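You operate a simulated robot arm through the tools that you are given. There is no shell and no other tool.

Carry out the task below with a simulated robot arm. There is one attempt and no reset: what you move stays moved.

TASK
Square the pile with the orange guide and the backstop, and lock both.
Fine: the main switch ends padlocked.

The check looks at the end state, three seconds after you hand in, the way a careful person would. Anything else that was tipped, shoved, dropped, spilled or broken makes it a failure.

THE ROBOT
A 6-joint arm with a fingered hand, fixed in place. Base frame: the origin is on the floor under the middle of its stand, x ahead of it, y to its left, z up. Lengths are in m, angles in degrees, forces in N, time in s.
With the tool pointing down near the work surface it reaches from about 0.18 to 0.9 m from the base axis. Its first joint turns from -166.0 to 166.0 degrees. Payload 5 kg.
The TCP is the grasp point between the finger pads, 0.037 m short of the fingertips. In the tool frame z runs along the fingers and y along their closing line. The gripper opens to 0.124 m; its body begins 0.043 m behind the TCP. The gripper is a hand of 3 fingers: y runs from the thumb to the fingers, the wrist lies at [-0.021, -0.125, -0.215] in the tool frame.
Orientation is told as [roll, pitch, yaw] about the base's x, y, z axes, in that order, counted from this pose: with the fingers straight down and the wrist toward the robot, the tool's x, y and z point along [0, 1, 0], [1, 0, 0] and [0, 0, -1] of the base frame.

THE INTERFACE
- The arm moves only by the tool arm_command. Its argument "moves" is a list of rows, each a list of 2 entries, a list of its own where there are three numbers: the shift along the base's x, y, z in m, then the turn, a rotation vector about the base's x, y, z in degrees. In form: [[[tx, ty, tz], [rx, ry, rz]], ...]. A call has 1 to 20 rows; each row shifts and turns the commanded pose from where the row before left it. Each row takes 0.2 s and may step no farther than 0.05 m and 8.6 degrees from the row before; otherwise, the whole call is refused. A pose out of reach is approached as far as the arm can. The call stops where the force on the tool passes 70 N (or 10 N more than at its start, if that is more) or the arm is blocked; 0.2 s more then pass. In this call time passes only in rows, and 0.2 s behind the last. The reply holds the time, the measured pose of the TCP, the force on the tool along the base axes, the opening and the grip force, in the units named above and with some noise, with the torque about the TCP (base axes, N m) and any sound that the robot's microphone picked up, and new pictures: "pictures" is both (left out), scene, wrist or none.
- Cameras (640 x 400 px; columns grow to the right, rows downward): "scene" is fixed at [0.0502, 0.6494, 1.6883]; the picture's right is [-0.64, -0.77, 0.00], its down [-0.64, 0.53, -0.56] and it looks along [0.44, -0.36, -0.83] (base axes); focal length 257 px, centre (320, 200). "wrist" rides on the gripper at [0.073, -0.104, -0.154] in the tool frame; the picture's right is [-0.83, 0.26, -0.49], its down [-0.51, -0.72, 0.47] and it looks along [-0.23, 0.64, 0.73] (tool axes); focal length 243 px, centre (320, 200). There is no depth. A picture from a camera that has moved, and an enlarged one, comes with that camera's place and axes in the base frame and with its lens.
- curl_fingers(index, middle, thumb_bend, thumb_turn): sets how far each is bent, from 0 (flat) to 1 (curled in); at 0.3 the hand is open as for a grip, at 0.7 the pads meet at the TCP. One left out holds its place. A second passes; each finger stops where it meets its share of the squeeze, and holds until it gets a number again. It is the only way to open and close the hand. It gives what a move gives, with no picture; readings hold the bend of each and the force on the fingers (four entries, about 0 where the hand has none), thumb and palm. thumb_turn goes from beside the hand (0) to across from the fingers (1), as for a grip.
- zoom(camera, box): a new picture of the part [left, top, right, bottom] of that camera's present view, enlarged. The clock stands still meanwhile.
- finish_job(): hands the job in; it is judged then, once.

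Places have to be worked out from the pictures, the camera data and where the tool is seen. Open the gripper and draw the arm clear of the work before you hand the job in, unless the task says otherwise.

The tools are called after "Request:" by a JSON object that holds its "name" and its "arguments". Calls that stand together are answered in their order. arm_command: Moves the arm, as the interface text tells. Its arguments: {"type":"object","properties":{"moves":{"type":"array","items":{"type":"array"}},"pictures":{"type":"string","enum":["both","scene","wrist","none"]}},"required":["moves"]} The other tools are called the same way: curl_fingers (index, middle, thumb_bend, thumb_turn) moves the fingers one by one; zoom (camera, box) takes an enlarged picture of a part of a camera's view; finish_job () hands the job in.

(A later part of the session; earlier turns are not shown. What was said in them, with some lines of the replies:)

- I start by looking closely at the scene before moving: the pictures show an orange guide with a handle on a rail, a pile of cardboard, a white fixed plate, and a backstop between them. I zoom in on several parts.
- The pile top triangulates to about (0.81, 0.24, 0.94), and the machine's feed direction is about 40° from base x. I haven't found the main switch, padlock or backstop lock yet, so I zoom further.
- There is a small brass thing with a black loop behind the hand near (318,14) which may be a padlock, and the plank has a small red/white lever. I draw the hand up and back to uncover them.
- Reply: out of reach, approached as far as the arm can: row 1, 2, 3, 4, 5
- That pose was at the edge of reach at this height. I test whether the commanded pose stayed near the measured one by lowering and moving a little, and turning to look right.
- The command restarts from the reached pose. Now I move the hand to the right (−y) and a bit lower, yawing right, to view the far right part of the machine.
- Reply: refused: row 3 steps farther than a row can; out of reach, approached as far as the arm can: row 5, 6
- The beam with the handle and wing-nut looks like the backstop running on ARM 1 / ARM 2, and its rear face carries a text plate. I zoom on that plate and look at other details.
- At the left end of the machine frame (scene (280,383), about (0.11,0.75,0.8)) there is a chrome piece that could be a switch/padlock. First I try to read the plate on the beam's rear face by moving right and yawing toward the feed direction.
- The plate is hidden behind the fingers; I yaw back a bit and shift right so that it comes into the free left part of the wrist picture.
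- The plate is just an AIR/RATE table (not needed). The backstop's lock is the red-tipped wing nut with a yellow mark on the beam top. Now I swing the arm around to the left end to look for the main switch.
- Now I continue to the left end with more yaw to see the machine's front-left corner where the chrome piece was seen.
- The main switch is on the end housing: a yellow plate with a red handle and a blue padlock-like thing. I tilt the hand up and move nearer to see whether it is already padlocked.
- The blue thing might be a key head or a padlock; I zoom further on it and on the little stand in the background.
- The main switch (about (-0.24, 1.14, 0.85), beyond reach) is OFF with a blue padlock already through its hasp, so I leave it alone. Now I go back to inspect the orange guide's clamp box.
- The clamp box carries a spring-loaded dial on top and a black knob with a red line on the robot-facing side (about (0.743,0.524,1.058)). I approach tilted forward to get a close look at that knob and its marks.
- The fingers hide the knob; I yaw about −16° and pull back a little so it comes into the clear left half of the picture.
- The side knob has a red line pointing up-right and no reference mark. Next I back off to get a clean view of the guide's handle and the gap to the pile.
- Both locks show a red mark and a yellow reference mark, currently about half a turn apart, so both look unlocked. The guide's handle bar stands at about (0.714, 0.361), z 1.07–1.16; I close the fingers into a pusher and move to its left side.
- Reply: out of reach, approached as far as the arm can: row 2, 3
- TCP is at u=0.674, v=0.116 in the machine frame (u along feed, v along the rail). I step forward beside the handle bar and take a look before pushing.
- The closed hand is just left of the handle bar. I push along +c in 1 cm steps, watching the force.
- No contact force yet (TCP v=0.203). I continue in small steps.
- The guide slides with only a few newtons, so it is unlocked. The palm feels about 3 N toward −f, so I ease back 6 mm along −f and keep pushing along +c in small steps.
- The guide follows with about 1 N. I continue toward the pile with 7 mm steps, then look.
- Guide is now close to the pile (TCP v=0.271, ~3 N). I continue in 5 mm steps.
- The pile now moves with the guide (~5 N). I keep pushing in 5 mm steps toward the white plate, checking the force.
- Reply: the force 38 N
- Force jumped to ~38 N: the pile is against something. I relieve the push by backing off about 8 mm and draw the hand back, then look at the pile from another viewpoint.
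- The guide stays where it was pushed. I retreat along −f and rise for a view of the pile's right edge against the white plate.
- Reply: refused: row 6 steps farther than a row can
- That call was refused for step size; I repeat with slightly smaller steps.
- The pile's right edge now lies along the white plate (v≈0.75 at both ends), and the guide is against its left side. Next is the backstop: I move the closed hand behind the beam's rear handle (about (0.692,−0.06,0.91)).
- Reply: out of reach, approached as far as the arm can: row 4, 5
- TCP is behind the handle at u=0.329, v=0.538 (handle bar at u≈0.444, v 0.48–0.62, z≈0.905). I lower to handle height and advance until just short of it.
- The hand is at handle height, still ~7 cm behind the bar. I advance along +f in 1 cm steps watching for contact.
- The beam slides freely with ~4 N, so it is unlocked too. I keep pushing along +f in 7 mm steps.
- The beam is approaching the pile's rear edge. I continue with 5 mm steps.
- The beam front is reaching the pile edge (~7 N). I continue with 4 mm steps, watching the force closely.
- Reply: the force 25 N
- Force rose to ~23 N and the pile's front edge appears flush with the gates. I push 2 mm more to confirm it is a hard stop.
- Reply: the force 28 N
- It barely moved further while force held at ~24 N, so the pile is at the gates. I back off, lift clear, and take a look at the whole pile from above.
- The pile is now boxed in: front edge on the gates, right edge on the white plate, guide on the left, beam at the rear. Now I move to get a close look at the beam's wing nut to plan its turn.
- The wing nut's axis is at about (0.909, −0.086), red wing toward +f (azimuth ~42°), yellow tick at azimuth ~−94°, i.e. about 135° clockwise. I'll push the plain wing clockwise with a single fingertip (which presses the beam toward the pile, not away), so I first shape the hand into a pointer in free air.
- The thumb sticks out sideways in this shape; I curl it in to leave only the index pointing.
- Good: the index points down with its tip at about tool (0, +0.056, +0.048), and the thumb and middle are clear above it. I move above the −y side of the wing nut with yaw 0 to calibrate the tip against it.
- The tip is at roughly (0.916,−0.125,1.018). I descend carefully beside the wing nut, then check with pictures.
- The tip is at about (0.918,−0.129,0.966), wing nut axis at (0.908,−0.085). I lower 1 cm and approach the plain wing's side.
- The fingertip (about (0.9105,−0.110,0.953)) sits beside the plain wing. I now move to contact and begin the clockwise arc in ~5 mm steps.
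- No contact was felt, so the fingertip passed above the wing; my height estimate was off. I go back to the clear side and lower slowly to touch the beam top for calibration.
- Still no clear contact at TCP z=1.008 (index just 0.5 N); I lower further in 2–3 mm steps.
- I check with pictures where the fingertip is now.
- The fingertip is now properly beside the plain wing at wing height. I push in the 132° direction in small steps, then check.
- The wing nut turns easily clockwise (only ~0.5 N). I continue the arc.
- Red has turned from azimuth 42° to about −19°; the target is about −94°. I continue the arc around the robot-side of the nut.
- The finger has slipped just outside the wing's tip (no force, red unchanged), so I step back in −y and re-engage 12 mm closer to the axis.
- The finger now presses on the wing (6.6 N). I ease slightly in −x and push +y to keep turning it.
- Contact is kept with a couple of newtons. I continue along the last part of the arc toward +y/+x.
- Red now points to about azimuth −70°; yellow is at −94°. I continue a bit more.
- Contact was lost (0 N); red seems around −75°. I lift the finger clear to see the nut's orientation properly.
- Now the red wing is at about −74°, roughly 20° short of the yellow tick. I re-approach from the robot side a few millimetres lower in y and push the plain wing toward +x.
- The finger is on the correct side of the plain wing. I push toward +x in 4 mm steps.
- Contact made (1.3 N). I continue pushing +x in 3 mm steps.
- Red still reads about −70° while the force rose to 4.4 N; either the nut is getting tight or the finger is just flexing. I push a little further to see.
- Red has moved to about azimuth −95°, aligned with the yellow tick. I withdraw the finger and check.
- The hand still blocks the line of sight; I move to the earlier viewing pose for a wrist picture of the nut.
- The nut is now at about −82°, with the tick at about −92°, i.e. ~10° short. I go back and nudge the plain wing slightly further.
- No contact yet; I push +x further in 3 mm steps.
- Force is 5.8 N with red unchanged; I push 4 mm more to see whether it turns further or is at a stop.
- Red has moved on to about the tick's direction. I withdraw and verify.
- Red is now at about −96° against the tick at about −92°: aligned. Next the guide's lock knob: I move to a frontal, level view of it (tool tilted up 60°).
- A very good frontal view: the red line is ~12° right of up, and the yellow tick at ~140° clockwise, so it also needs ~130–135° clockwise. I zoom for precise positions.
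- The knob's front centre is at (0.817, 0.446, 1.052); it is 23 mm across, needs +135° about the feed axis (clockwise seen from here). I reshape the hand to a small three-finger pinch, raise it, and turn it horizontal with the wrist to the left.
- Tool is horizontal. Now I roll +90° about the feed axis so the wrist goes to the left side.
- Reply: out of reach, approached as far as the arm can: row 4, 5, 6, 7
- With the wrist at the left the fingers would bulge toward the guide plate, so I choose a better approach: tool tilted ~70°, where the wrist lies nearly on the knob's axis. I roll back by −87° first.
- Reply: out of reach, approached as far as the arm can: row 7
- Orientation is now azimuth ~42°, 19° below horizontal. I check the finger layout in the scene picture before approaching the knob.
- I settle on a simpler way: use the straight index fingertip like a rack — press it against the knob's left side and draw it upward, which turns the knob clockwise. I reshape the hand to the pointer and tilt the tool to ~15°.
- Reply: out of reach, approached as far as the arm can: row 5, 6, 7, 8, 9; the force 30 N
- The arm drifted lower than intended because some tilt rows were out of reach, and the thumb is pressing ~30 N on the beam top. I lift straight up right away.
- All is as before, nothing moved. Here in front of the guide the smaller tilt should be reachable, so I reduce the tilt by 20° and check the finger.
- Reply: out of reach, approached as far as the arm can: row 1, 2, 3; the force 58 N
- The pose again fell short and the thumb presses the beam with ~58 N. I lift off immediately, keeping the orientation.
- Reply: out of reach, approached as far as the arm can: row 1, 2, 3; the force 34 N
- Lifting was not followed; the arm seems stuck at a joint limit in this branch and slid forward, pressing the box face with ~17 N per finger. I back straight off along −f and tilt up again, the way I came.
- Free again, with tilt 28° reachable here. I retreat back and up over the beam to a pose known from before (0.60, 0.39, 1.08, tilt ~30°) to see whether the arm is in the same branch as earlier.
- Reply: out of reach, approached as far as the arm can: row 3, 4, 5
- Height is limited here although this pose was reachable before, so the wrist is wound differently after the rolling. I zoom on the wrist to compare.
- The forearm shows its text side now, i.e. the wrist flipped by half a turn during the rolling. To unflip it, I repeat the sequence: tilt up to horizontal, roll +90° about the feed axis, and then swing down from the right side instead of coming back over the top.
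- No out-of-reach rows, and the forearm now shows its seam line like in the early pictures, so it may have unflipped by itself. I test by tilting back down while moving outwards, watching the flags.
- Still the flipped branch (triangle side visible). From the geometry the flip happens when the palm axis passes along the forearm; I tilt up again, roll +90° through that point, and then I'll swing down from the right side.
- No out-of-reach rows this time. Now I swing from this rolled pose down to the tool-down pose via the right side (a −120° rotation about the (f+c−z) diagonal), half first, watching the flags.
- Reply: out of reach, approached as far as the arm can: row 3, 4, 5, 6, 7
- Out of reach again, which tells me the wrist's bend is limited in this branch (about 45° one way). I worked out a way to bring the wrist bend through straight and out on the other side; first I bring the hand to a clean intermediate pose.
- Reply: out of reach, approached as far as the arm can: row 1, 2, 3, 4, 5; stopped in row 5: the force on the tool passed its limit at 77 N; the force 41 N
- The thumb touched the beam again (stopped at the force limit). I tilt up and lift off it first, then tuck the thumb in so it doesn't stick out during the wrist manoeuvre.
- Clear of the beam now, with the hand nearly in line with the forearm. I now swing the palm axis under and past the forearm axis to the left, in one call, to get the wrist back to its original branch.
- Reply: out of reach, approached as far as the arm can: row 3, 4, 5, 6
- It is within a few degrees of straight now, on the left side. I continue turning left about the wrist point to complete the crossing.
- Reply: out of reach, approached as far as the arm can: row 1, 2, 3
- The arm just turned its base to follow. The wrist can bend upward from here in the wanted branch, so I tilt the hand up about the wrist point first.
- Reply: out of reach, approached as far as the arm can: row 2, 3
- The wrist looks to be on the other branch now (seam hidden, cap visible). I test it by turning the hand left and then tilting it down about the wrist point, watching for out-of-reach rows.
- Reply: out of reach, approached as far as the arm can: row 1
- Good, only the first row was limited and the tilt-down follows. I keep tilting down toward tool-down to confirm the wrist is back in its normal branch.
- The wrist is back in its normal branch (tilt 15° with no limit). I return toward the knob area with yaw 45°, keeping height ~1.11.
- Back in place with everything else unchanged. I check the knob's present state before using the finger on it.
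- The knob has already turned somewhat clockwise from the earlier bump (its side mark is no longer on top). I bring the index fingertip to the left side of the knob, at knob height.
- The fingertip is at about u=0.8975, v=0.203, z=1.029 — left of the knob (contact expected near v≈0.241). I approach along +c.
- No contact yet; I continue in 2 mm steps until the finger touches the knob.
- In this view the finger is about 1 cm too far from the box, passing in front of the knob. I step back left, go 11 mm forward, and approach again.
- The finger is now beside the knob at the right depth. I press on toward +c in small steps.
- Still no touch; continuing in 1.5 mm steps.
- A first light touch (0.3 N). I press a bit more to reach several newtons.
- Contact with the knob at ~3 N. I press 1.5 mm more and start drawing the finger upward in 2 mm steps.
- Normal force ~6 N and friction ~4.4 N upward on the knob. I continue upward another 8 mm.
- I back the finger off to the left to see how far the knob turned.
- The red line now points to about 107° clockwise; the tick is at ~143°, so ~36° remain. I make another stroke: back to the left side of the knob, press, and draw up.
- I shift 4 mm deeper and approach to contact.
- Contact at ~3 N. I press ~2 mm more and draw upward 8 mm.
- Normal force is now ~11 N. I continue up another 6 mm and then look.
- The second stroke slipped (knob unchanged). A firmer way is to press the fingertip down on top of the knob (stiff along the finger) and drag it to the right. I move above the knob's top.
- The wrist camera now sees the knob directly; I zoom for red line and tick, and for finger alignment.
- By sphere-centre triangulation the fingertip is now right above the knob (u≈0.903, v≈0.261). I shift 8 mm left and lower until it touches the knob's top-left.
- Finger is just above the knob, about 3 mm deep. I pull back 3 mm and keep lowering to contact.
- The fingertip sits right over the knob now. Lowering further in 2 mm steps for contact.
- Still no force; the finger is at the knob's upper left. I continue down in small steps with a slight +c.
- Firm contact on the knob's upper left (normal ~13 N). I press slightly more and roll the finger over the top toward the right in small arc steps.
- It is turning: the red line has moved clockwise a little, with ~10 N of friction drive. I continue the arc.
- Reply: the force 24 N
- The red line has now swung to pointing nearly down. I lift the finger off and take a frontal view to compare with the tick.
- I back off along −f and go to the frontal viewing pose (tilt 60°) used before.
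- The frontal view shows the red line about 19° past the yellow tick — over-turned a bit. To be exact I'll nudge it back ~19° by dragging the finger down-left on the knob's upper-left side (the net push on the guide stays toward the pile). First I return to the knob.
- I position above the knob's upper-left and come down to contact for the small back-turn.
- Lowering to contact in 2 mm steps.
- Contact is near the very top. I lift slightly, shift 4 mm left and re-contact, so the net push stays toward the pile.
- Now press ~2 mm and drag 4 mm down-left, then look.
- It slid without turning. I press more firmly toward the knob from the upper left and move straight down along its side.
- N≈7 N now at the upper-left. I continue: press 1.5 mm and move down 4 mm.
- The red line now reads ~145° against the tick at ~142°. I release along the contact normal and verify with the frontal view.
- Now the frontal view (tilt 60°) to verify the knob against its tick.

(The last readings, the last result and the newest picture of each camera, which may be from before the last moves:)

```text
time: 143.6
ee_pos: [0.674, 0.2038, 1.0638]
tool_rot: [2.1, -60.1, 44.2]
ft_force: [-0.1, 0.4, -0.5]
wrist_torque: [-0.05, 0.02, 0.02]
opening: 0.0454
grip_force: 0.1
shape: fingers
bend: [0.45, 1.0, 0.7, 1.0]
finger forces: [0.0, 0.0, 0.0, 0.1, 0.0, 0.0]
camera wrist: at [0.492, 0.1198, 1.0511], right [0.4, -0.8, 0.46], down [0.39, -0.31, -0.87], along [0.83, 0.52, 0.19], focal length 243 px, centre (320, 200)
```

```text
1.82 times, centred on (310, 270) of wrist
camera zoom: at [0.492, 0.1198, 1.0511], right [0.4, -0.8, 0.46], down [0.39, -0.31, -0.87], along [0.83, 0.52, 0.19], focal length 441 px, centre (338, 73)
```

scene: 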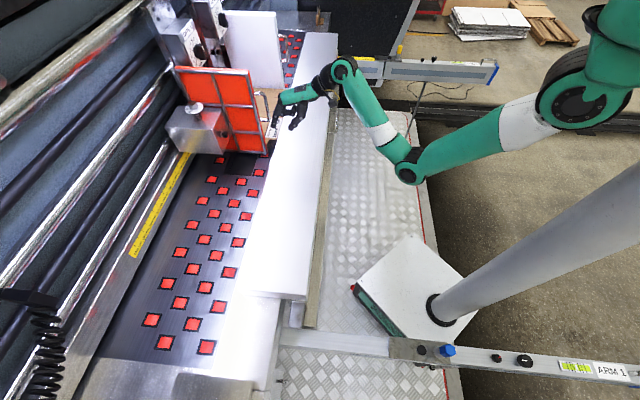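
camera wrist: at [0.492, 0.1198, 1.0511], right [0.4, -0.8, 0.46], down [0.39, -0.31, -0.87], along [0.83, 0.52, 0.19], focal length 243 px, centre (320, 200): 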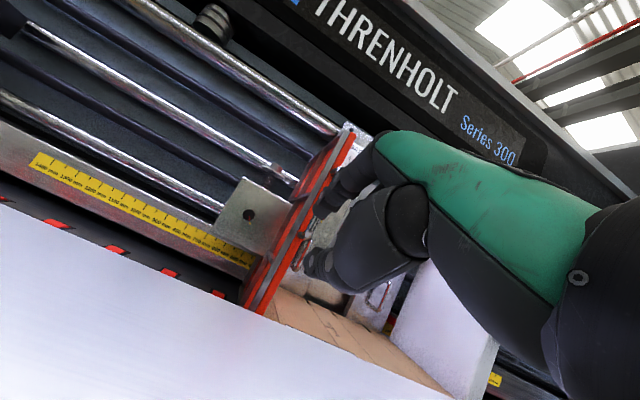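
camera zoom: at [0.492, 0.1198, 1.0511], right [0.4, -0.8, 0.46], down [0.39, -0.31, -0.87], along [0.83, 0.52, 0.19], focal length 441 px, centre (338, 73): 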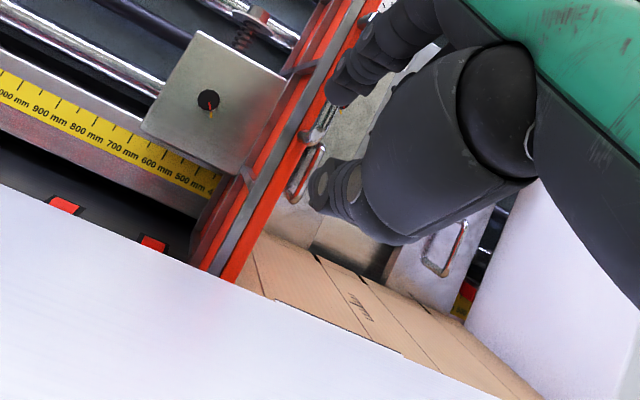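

The red line is exactly on the yellow tick. Now I check the whole arrangement (pile, guide, beam, wing nut) from above again.

Request:
{"name": "arm_command", "arguments": {"moves": [[[0.0083, -0.0195, 0.0143], [-4.86, 5.04, -4]], [[0.0083, -0.0195, 0.0143], [-4.5, 5.36, -4]], [[0.0083, -0.0195, 0.0143], [-4.11, 5.66, -4]], [[0.0083, -0.0195, 0.0143], [-3.71, 5.94, -4]], [[0.0083, -0.0195, 0.0143], [-3.29, 6.18, -4]], [[0.0083, -0.0195, 0.0143], [-2.85, 6.39, -4]], [[0.0083, -0.0195, 0.0143], [-2.39, 6.58, -4]], [[0.0083, -0.0195, 0.0143], [-1.93, 6.73, -4]]], "pictures": "both"}}

Request:
{"name": "zoom", "arguments": {"camera": "wrist", "box": [0, 0, 400, 250]}}

Request:
{"name": "zoom", "arguments": {"camera": "scene", "box": [150, 30, 350, 180]}}

```text
time: 145.3
ee_pos: [0.7381, 0.0478, 1.1759]
tool_rot: [0.6, -3.9, 13.1]
ft_force: [0.2, -0.3, -0.3]
wrist_torque: [-0.02, 0.02, 0.01]
opening: 0.0448
grip_force: 0.1
shape: fingers
bend: [0.45, 1.0, 0.7, 1.0]
finger forces: [0.0, 0.0, 0.0, 0.0, 0.1, 0.0]
camera wrist: at [0.6104, 0.0894, 1.3235], right [0.41, -0.76, 0.5], down [-0.56, -0.65, -0.52], along [0.72, -0.06, -0.69], focal length 243 px, centre (320, 200)
```

scene: 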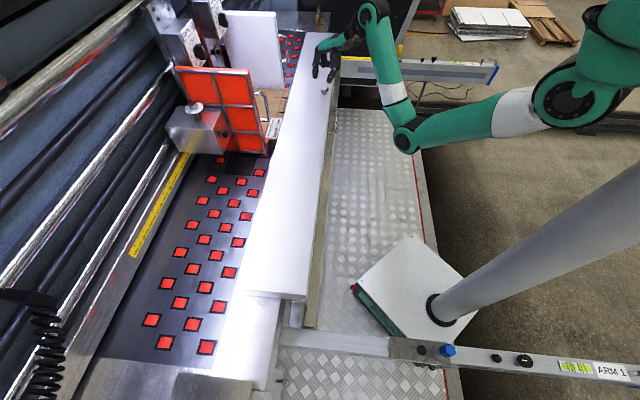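
wrist: 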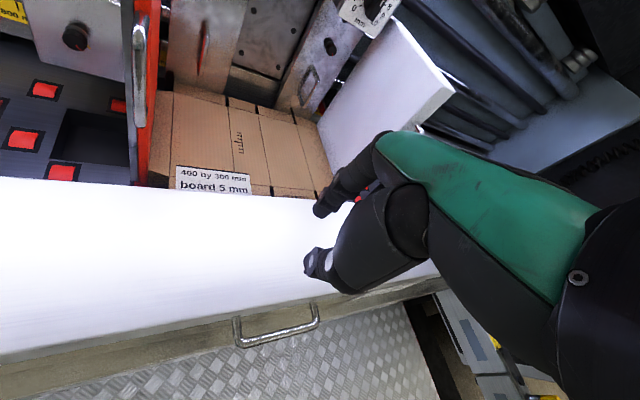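

```text
1.60 times, centred on (200, 125) of wrist
camera zoom: at [0.6104, 0.0894, 1.3235], right [0.41, -0.76, 0.5], down [-0.56, -0.65, -0.52], along [0.72, -0.06, -0.69], focal length 388 px, centre (512, 320)
```

zoom: 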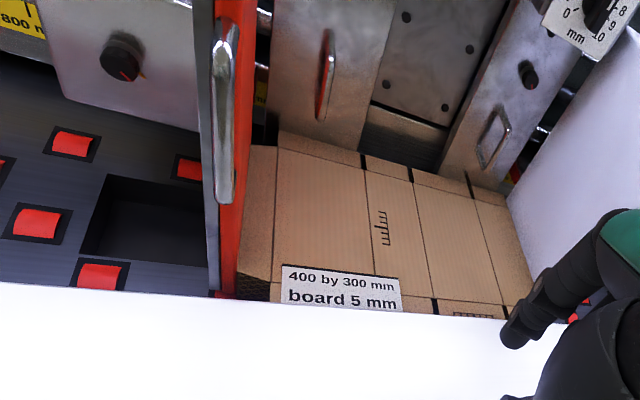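

```text
2.67 times, centred on (250, 105) of scene
camera zoom: at [0.0502, 0.6494, 1.6883], right [-0.64, -0.77, 0.0], down [-0.64, 0.53, -0.56], along [0.44, -0.36, -0.83], focal length 685 px, centre (507, 453)
```

zoom: 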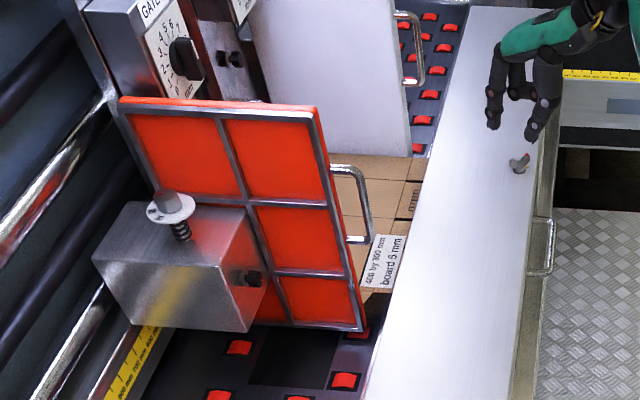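

Everything is where I left it: guide and beam unmoved, pile square. I want to confirm that the beam is really locked, with a gentle pull (≤10 N) on its handle using the fingertip, so I move above the handle gap.

Request:
{"name": "arm_command", "arguments": {"moves": [[[0.001, -0.024, -0.03], [-0.3, 1.0, 8]], [[0.001, -0.024, -0.03], [-0.4, 0.9, 8]], [[0.001, -0.024, -0.03], [-0.5, 0.8, 8]], [[0.001, -0.023, -0.03], [-0.6, 0.7, 8]]], "pictures": "both"}}

Request:
{"name": "zoom", "arguments": {"camera": "scene", "box": [300, 60, 380, 140]}}

Request:
{"name": "zoom", "arguments": {"camera": "wrist", "box": [220, 120, 400, 300]}}

```text
time: 146.3
ee_pos: [0.7429, -0.0483, 1.0578]
tool_rot: [0.6, -0.2, 45.4]
ft_force: [0.9, -0.8, 0.0]
wrist_torque: [-0.02, 0.03, 0.01]
opening: 0.0451
grip_force: 0.0
shape: fingers
bend: [0.45, 1.0, 0.7, 1.0]
finger forces: [0.0, 0.0, 0.0, 0.0, 0.0, 0.0]
camera wrist: at [0.6185, -0.0743, 1.2125], right [0.78, -0.4, 0.48], down [-0.15, -0.87, -0.48], along [0.61, 0.3, -0.73], focal length 243 px, centre (320, 200)
```

scene: 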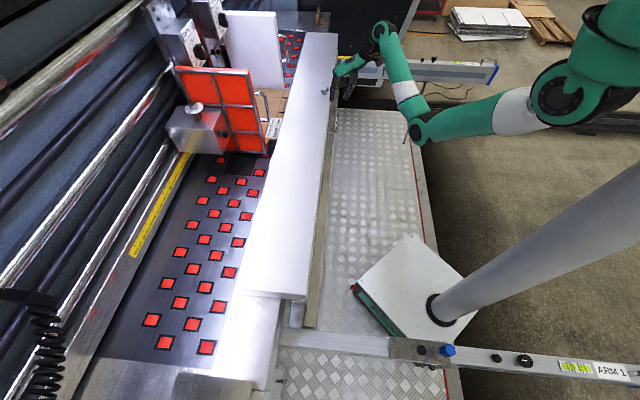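
wrist: 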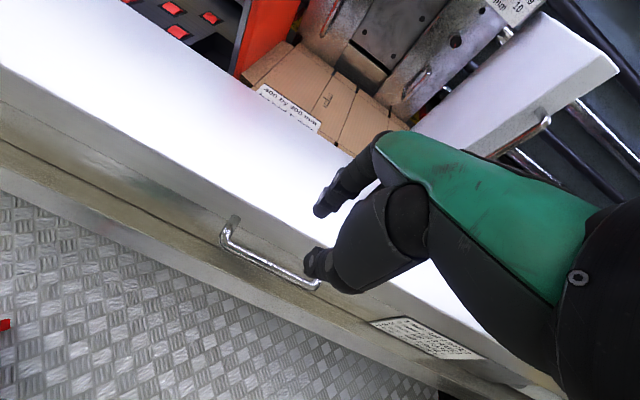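

```text
5.00 times, centred on (340, 100) of scene
camera zoom: at [0.0502, 0.6494, 1.6883], right [-0.64, -0.77, 0.0], down [-0.64, 0.53, -0.56], along [0.44, -0.36, -0.83], focal length 1285 px, centre (220, 700)
```

zoom: 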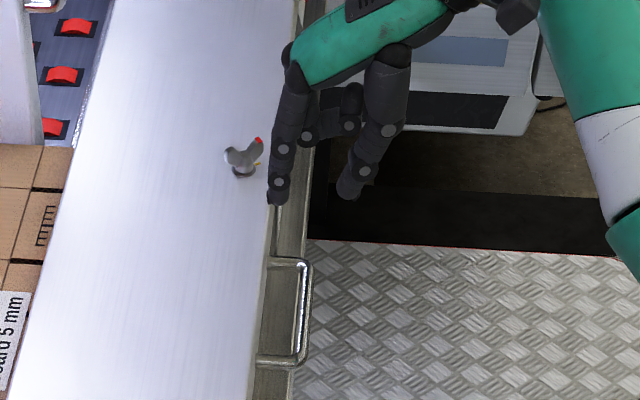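

```text
2.22 times, centred on (310, 210) of wrist
camera zoom: at [0.6185, -0.0743, 1.2125], right [0.78, -0.4, 0.48], down [-0.15, -0.87, -0.48], along [0.61, 0.3, -0.73], focal length 539 px, centre (342, 178)
```

zoom: 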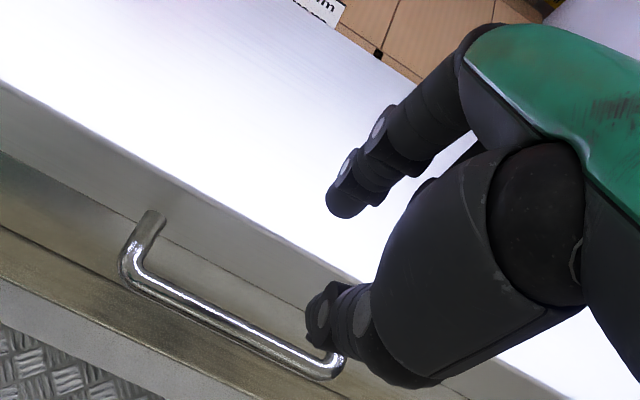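

The fingertip is over the handle at u≈0.541; the gap between the bar and the beam is centred at u≈0.534. I shift 7 mm back and lower the finger into the gap.

Request:
{"name": "arm_command", "arguments": {"moves": [[[-0.005, -0.005, -0.02], [0, 0, 0]], [[0, 0, -0.03], [0, 0, 0]], [[0, 0, -0.03], [0, 0, 0]]], "pictures": "both"}}

Request:
{"name": "zoom", "arguments": {"camera": "wrist", "box": [220, 120, 400, 300]}}

Request:
{"name": "zoom", "arguments": {"camera": "scene", "box": [300, 60, 380, 140]}}

```text
time: 147.2
ee_pos: [0.7368, -0.0524, 0.9783]
tool_rot: [0.7, -0.2, 45.2]
ft_force: [0.1, -1.5, -0.4]
wrist_torque: [-0.03, 0.04, 0.02]
opening: 0.0453
grip_force: 0.0
shape: fingers
bend: [0.45, 1.0, 0.7, 1.0]
finger forces: [0.0, 0.1, 0.0, 0.0, 0.1, 0.0]
camera wrist: at [0.6131, -0.0788, 1.1325], right [0.78, -0.4, 0.48], down [-0.15, -0.86, -0.48], along [0.61, 0.3, -0.73], focal length 243 px, centre (320, 200)
```

scene: 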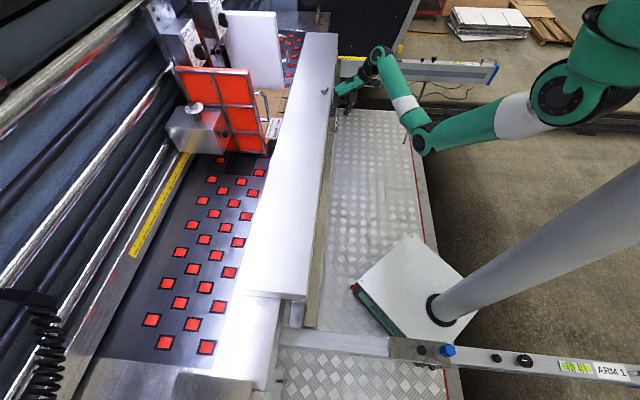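
wrist: 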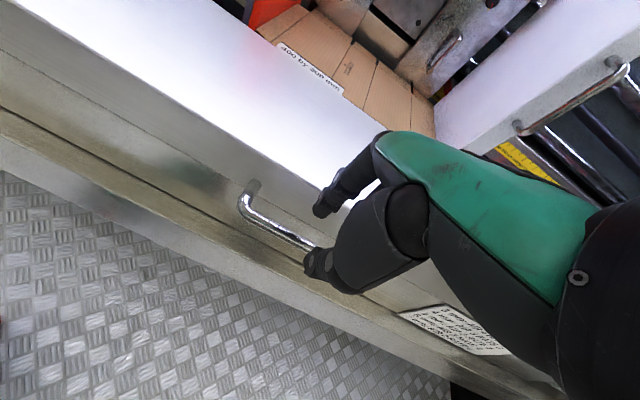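

```text
2.22 times, centred on (310, 210) of wrist
camera zoom: at [0.6131, -0.0788, 1.1325], right [0.78, -0.4, 0.48], down [-0.15, -0.86, -0.48], along [0.61, 0.3, -0.73], focal length 539 px, centre (342, 178)
```

zoom: 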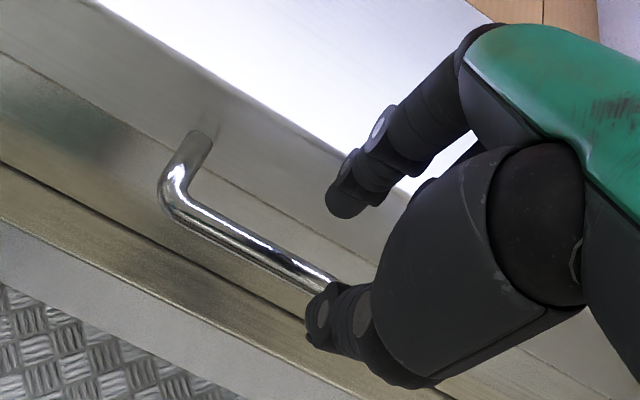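

```text
5.00 times, centred on (340, 100) of scene
camera zoom: at [0.0502, 0.6494, 1.6883], right [-0.64, -0.77, 0.0], down [-0.64, 0.53, -0.56], along [0.44, -0.36, -0.83], focal length 1285 px, centre (220, 700)
```

zoom: 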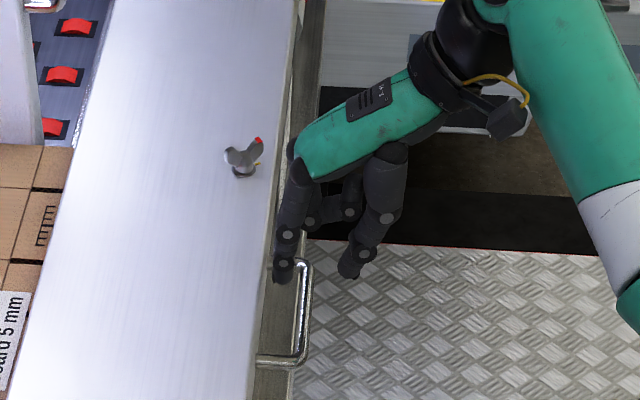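

The finger is entering the gap well. I lower another 5 cm and look.

Request:
{"name": "arm_command", "arguments": {"moves": [[[0, 0, -0.025], [0, 0, 0]], [[0, 0, -0.025], [0, 0, 0]]], "pictures": "none"}}

Request:
{"name": "zoom", "arguments": {"camera": "scene", "box": [300, 60, 380, 140]}}

Request:
{"name": "zoom", "arguments": {"camera": "wrist", "box": [220, 120, 400, 300]}}

```text
time: 147.8
ee_pos: [0.7367, -0.0538, 0.928]
tool_rot: [0.6, -0.3, 45.1]
ft_force: [0.5, 0.1, -0.1]
wrist_torque: [0.03, 0.02, 0.0]
opening: 0.0453
grip_force: 0.1
shape: fingers
bend: [0.45, 1.0, 0.7, 1.0]
finger forces: [0.0, 0.0, 0.1, 0.1, 0.0, 0.1]
```

```text
5.00 times, centred on (340, 100) of scene
camera zoom: at [0.0502, 0.6494, 1.6883], right [-0.64, -0.77, 0.0], down [-0.64, 0.53, -0.56], along [0.44, -0.36, -0.83], focal length 1285 px, centre (220, 700)
```

zoom: 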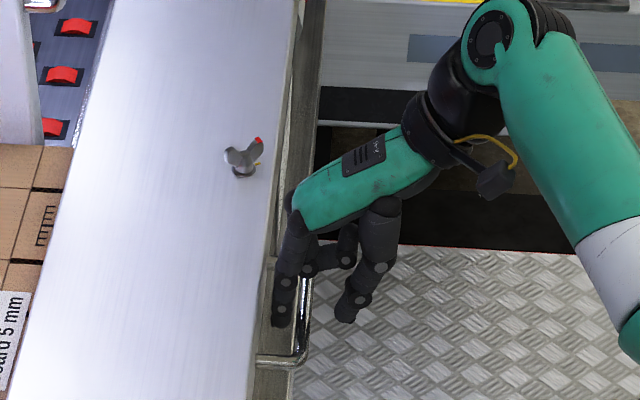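

```text
2.22 times, centred on (310, 210) of wrist
camera zoom: at [0.6126, -0.0789, 1.0831], right [0.78, -0.4, 0.48], down [-0.15, -0.86, -0.48], along [0.61, 0.3, -0.73], focal length 539 px, centre (342, 178)
```

zoom: 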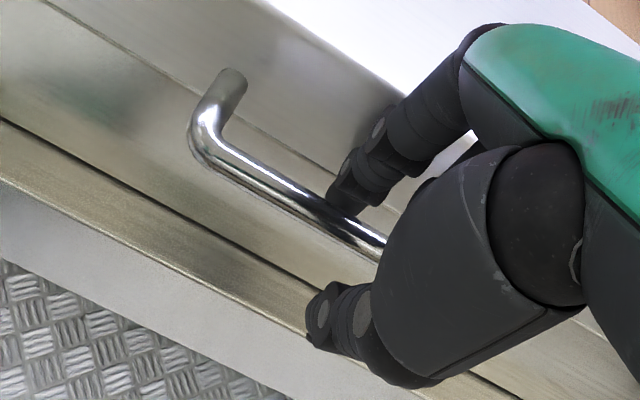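

The index is inside the handle. I pull back along −f in small steps and watch the force and whether the beam moves.

Request:
{"name": "arm_command", "arguments": {"moves": [[[-0.0014, -0.0014, 0], [0, 0, 0]], [[-0.0014, -0.0014, 0], [0, 0, 0]]], "pictures": "none"}}

Request:
{"name": "arm_command", "arguments": {"moves": [[[-0.0014, -0.0014, 0], [0, 0, 0]], [[-0.0014, -0.0014, 0], [0, 0, 0]]], "pictures": "none"}}

Request:
{"name": "arm_command", "arguments": {"moves": [[[-0.0014, -0.0014, 0], [0, 0, 0]]], "pictures": "none"}}

```text
time: 148.3
ee_pos: [0.7346, -0.0561, 0.9283]
tool_rot: [0.6, -0.1, 45.0]
ft_force: [0.1, -0.1, -0.6]
wrist_torque: [0.07, -0.01, 0.02]
opening: 0.0453
grip_force: 0.1
shape: fingers
bend: [0.45, 1.0, 0.7, 1.0]
finger forces: [0.0, 0.0, 0.0, 0.0, 0.1, 0.1]
```

```text
time: 148.9
ee_pos: [0.7314, -0.0583, 0.9277]
tool_rot: [0.6, -0.2, 45.1]
ft_force: [1.5, 1.2, -0.2]
wrist_torque: [0.04, -0.04, 0.0]
opening: 0.0465
grip_force: 0.7
shape: fingers
bend: [0.44, 1.0, 0.7, 1.0]
finger forces: [1.5, 0.0, 0.0, 0.0, 0.0, 0.1]
```

```text
time: 149.3
ee_pos: [0.7307, -0.0602, 0.9271]
tool_rot: [0.6, -0.1, 45.2]
ft_force: [0.7, 2.1, 0.2]
wrist_torque: [0.06, -0.06, 0.04]
opening: 0.0478
grip_force: 1.3
shape: fingers
bend: [0.43, 1.0, 0.7, 1.0]
finger forces: [2.5, 0.1, 0.0, 0.1, 0.1, 0.0]
```

2.5 N so far, with the finger flexing. I pull further up to about 8–10 N.

Request:
{"name": "arm_command", "arguments": {"moves": [[[-0.0028, -0.0028, 0], [0, 0, 0]]], "pictures": "none"}}

Request:
{"name": "arm_command", "arguments": {"moves": [[[-0.0028, -0.0028, 0], [0, 0, 0]]], "pictures": "none"}}

Request:
{"name": "arm_command", "arguments": {"moves": [[[-0.0028, -0.0028, 0], [0, 0, 0]]], "pictures": "none"}}

Request:
{"name": "zoom", "arguments": {"camera": "scene", "box": [300, 60, 380, 140]}}

```text
time: 149.8
ee_pos: [0.7292, -0.063, 0.9283]
tool_rot: [0.7, -0.1, 45.2]
ft_force: [3.1, 4.6, 0.7]
wrist_torque: [0.09, -0.06, 0.02]
opening: 0.0511
grip_force: 2.7
shape: fingers
bend: [0.41, 1.0, 0.7, 1.0]
finger forces: [5.4, 0.0, 0.0, 0.0, 0.0, 0.0]
```

```text
time: 150.2
ee_pos: [0.7263, -0.0653, 0.9285]
tool_rot: [0.5, -0.2, 45.2]
ft_force: [5.7, 7.0, -1.5]
wrist_torque: [0.09, -0.04, -0.1]
opening: 0.0542
grip_force: 3.6
shape: fingers
bend: [0.39, 1.0, 0.7, 1.0]
finger forces: [8.8, 0.1, 0.1, 0.1, 0.0, 0.1]
```

```text
time: 150.6
ee_pos: [0.723, -0.0675, 0.9278]
tool_rot: [0.7, -0.1, 45.2]
ft_force: [9.8, 8.4, -2.0]
wrist_torque: [0.07, -0.19, -0.15]
opening: 0.0584
grip_force: 6.7
shape: fingers
bend: [0.36, 1.0, 0.7, 1.0]
finger forces: [12.1, 0.0, 0.0, 0.0, 0.1, 0.0]
```

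```text
5.00 times, centred on (340, 100) of scene
camera zoom: at [0.0502, 0.6494, 1.6883], right [-0.64, -0.77, 0.0], down [-0.64, 0.53, -0.56], along [0.44, -0.36, -0.83], focal length 1285 px, centre (220, 700)
```

zoom: 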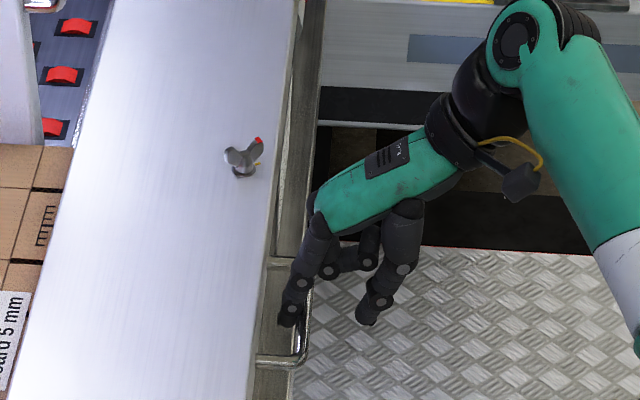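

At 12 N of pull the beam did not move at all (unlocked it slid at 3–5 N), so it is locked. I ease off, lift out of the handle, and move clear.

Request:
{"name": "arm_command", "arguments": {"moves": [[[0.005, 0.005, 0], [0, 0, 0]], [[0.005, 0.005, 0], [0, 0, 0]], [[0.002, 0.002, 0], [0, 0, 0]], [[0, 0, 0.02], [0, 0, 0]], [[0, 0, 0.04], [0, 0, 0]], [[0, 0, 0.045], [0, 0, 0]], [[0, 0, 0.04], [0, 0, 0]]], "pictures": "both"}}

Request:
{"name": "zoom", "arguments": {"camera": "scene", "box": [300, 60, 380, 140]}}

```text
time: 152.2
ee_pos: [0.7334, -0.0552, 1.0725]
tool_rot: [0.6, -0.1, 45.3]
ft_force: [0.1, -0.9, 0.3]
wrist_torque: [-0.01, 0.01, -0.01]
opening: 0.0452
grip_force: 0.1
shape: fingers
bend: [0.45, 1.0, 0.7, 1.0]
finger forces: [0.0, 0.0, 0.1, 0.0, 0.0, 0.0]
camera wrist: at [0.6097, -0.0805, 1.2261], right [0.78, -0.4, 0.48], down [-0.15, -0.86, -0.48], along [0.61, 0.3, -0.73], focal length 243 px, centre (320, 200)
```

scene: 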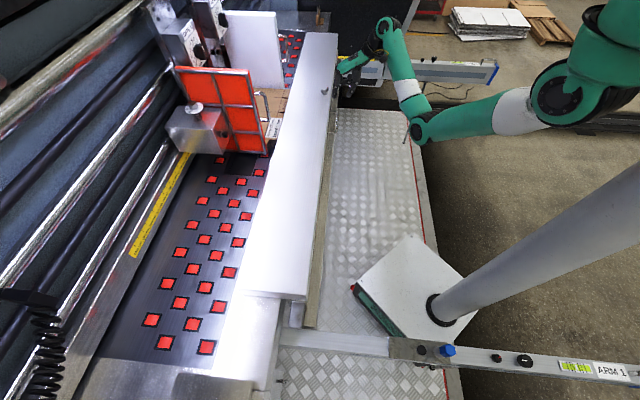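
wrist: 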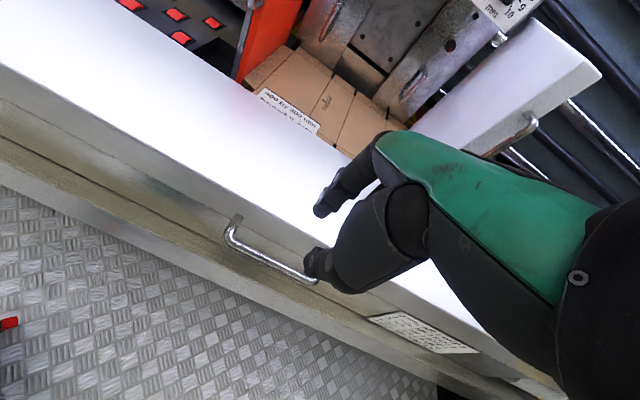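

```text
5.00 times, centred on (340, 100) of scene
camera zoom: at [0.0502, 0.6494, 1.6883], right [-0.64, -0.77, 0.0], down [-0.64, 0.53, -0.56], along [0.44, -0.36, -0.83], focal length 1285 px, centre (220, 700)
```

zoom: 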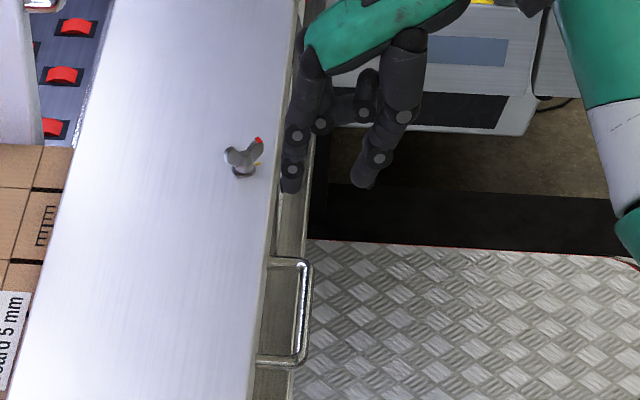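

The beam is unmoved. I take one more close look at the pile edges against the guide, gates and white plate.

Request:
{"name": "zoom", "arguments": {"camera": "wrist", "box": [220, 30, 420, 150]}}

Request:
{"name": "zoom", "arguments": {"camera": "scene", "box": [225, 80, 305, 160]}}

```text
3.20 times, centred on (320, 90) of wrist
camera zoom: at [0.6097, -0.0805, 1.2261], right [0.78, -0.4, 0.48], down [-0.15, -0.86, -0.48], along [0.61, 0.3, -0.73], focal length 776 px, centre (320, 552)
```

zoom: 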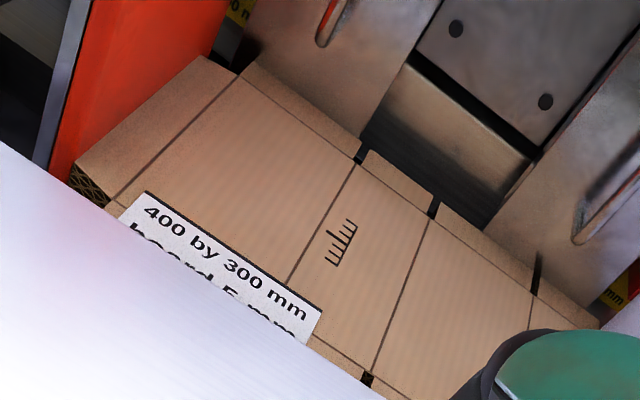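

```text
5.00 times, centred on (265, 120) of scene
camera zoom: at [0.0502, 0.6494, 1.6883], right [-0.64, -0.77, 0.0], down [-0.64, 0.53, -0.56], along [0.44, -0.36, -0.83], focal length 1285 px, centre (595, 600)
```

zoom: 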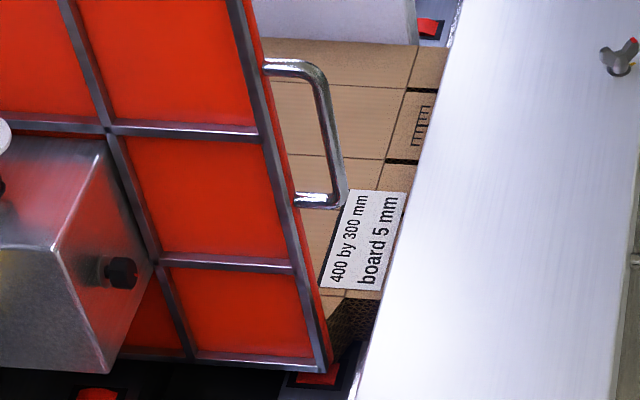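

Left and front edges are flush. I check the rear boundary (pile against beam) at high zoom.

Request:
{"name": "zoom", "arguments": {"camera": "scene", "box": [260, 75, 300, 115]}}

Request:
{"name": "zoom", "arguments": {"camera": "scene", "box": [255, 110, 295, 150]}}

```text
10.00 times, centred on (280, 95) of scene
camera zoom: at [0.0502, 0.6494, 1.6883], right [-0.64, -0.77, 0.0], down [-0.64, 0.53, -0.56], along [0.44, -0.36, -0.83], focal length 2569 px, centre (720, 1250)
```

zoom: 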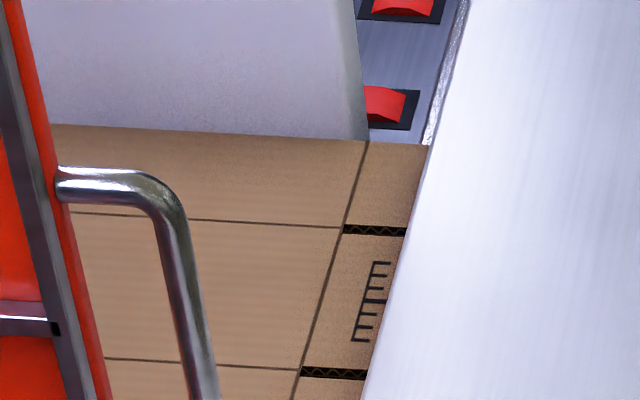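

```text
10.00 times, centred on (275, 130) of scene
camera zoom: at [0.0502, 0.6494, 1.6883], right [-0.64, -0.77, 0.0], down [-0.64, 0.53, -0.56], along [0.44, -0.36, -0.83], focal length 2569 px, centre (770, 900)
```

zoom: 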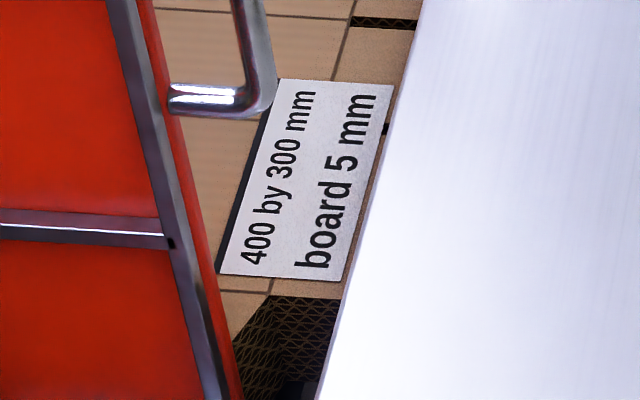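

No gap shows at the rear either; the pile sits square between gates, white plate, guide and beam, and both locks are on their marks. I open the hand and draw the arm clear of the machine.

Request:
{"name": "arm_command", "arguments": {"moves": [[[-0.033, -0.034, 0.0], [0, 0, -8]], [[-0.033, -0.034, 0.0], [0, 0, -8]], [[-0.033, -0.034, 0.0], [0, 0, -8]], [[-0.03, -0.034, 0.0], [0, 0, -8]], [[-0.014, -0.045, -0.01], [0, 0, -8]], [[-0.014, -0.045, -0.01], [0, 0, -8]], [[-0.014, -0.045, -0.01], [0, 0, -8]], [[-0.014, -0.045, -0.01], [0, 0, -8]]], "pictures": "none"}}

Request:
{"name": "curl_fingers", "arguments": {"index": 0.3, "middle": 0.3, "thumb_bend": 0.3, "thumb_turn": 1.0}}

Request:
{"name": "arm_command", "arguments": {"moves": [[[0, 0, 0], [0, 0, 0]]], "pictures": "both"}}

Request:
{"name": "zoom", "arguments": {"camera": "scene", "box": [140, 20, 380, 200]}}

```text
time: 153.9
ee_pos: [0.5494, -0.3725, 1.0314]
tool_rot: [0.6, -0.1, -19.0]
ft_force: [0.1, -0.3, 1.0]
wrist_torque: [-0.01, 0.03, 0.02]
opening: 0.0453
grip_force: 0.1
shape: fingers
bend: [0.45, 1.0, 0.7, 1.0]
finger forces: [0.1, 0.1, 0.0, 0.0, 0.0, 0.0]
```

```text
time: 154.9
ee_pos: [0.5499, -0.3711, 1.0319]
tool_rot: [0.7, -0.2, -18.9]
ft_force: [-0.3, -0.6, -0.9]
wrist_torque: [0.04, -0.03, 0.03]
opening: 0.1284
grip_force: 0.1
shape: fingers
bend: [0.3, 0.3, 0.3, 0.98]
finger forces: [0.1, 0.1, 0.1, 0.0, 0.0, 0.1]
```

```text
time: 155.3
ee_pos: [0.5484, -0.3702, 1.031]
tool_rot: [0.7, -0.1, -18.9]
ft_force: [-0.6, 0.0, 0.3]
wrist_torque: [0.01, 0.01, 0.01]
opening: 0.1282
grip_force: 0.2
shape: fingers
bend: [0.3, 0.3, 0.3, 0.98]
finger forces: [0.0, 0.0, 0.0, 0.0, 0.1, 0.0]
camera wrist: at [0.4735, -0.2714, 1.1861], right [-0.02, -0.87, 0.48], down [-0.84, -0.24, -0.48], along [0.54, -0.42, -0.73], focal length 243 px, centre (320, 200)
```

scene: 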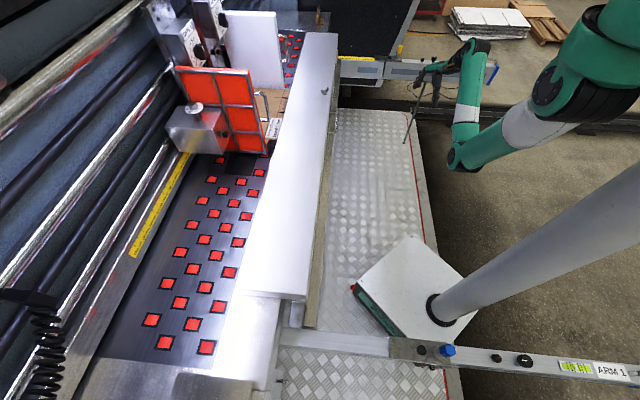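
wrist: 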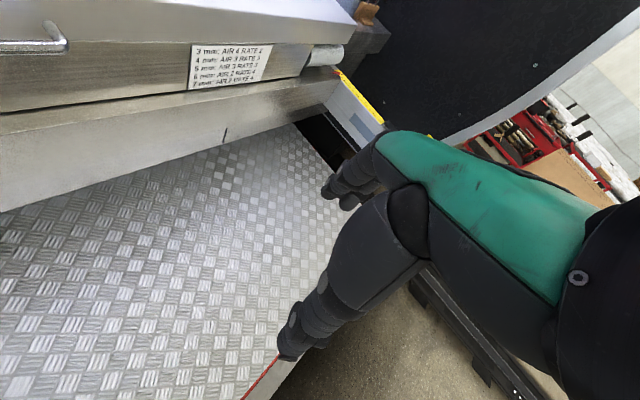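

```text
2.22 times, centred on (260, 110) of scene
camera zoom: at [0.0502, 0.6494, 1.6883], right [-0.64, -0.77, 0.0], down [-0.64, 0.53, -0.56], along [0.44, -0.36, -0.83], focal length 571 px, centre (453, 400)
```

zoom: 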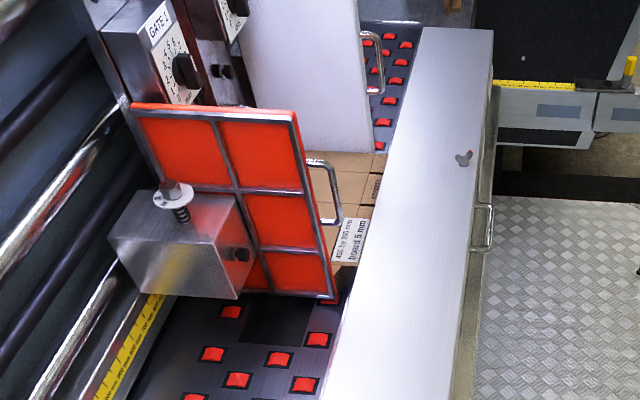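

The arm is clear, the hand open, and the scene shows the guide and beam locked around the squared pile, with the padlocked main switch untouched. I hand the job in.

Request:
{"name": "finish_job", "arguments": {}}

```text
The job is handed in.
```

The pile is squared against the gates and the white plate by the orange guide and the backstop. Both are locked, with their red marks on the yellow ticks.

- **Orange guide:** it was pushed until the pile's right edge met the white plate along its whole length. Its knob first went about 19° past the tick, so I turned it back until the red line sat on the mark. I did not pull-test this lock.
- **Backstop:** it was pushed until the pile's front edge met the gates. After turning its wing nut to the tick, a 12 N pull on the handle did not move it; unlocked, it slid at 3–5 N.
- **Main switch:** it was already OFF with a blue padlock on its hasp. It is beyond the arm's reach and I did not touch it.
- **Contact along the way:** the robot's wrist flipped during the knob work. The thumb then pressed on top of the backstop three times, up to 77 N, and two fingers bumped the guide's clamp box at about 30 N. I saw nothing out of place in the pictures afterwards.

The hand is open and the arm is clear of the machine.
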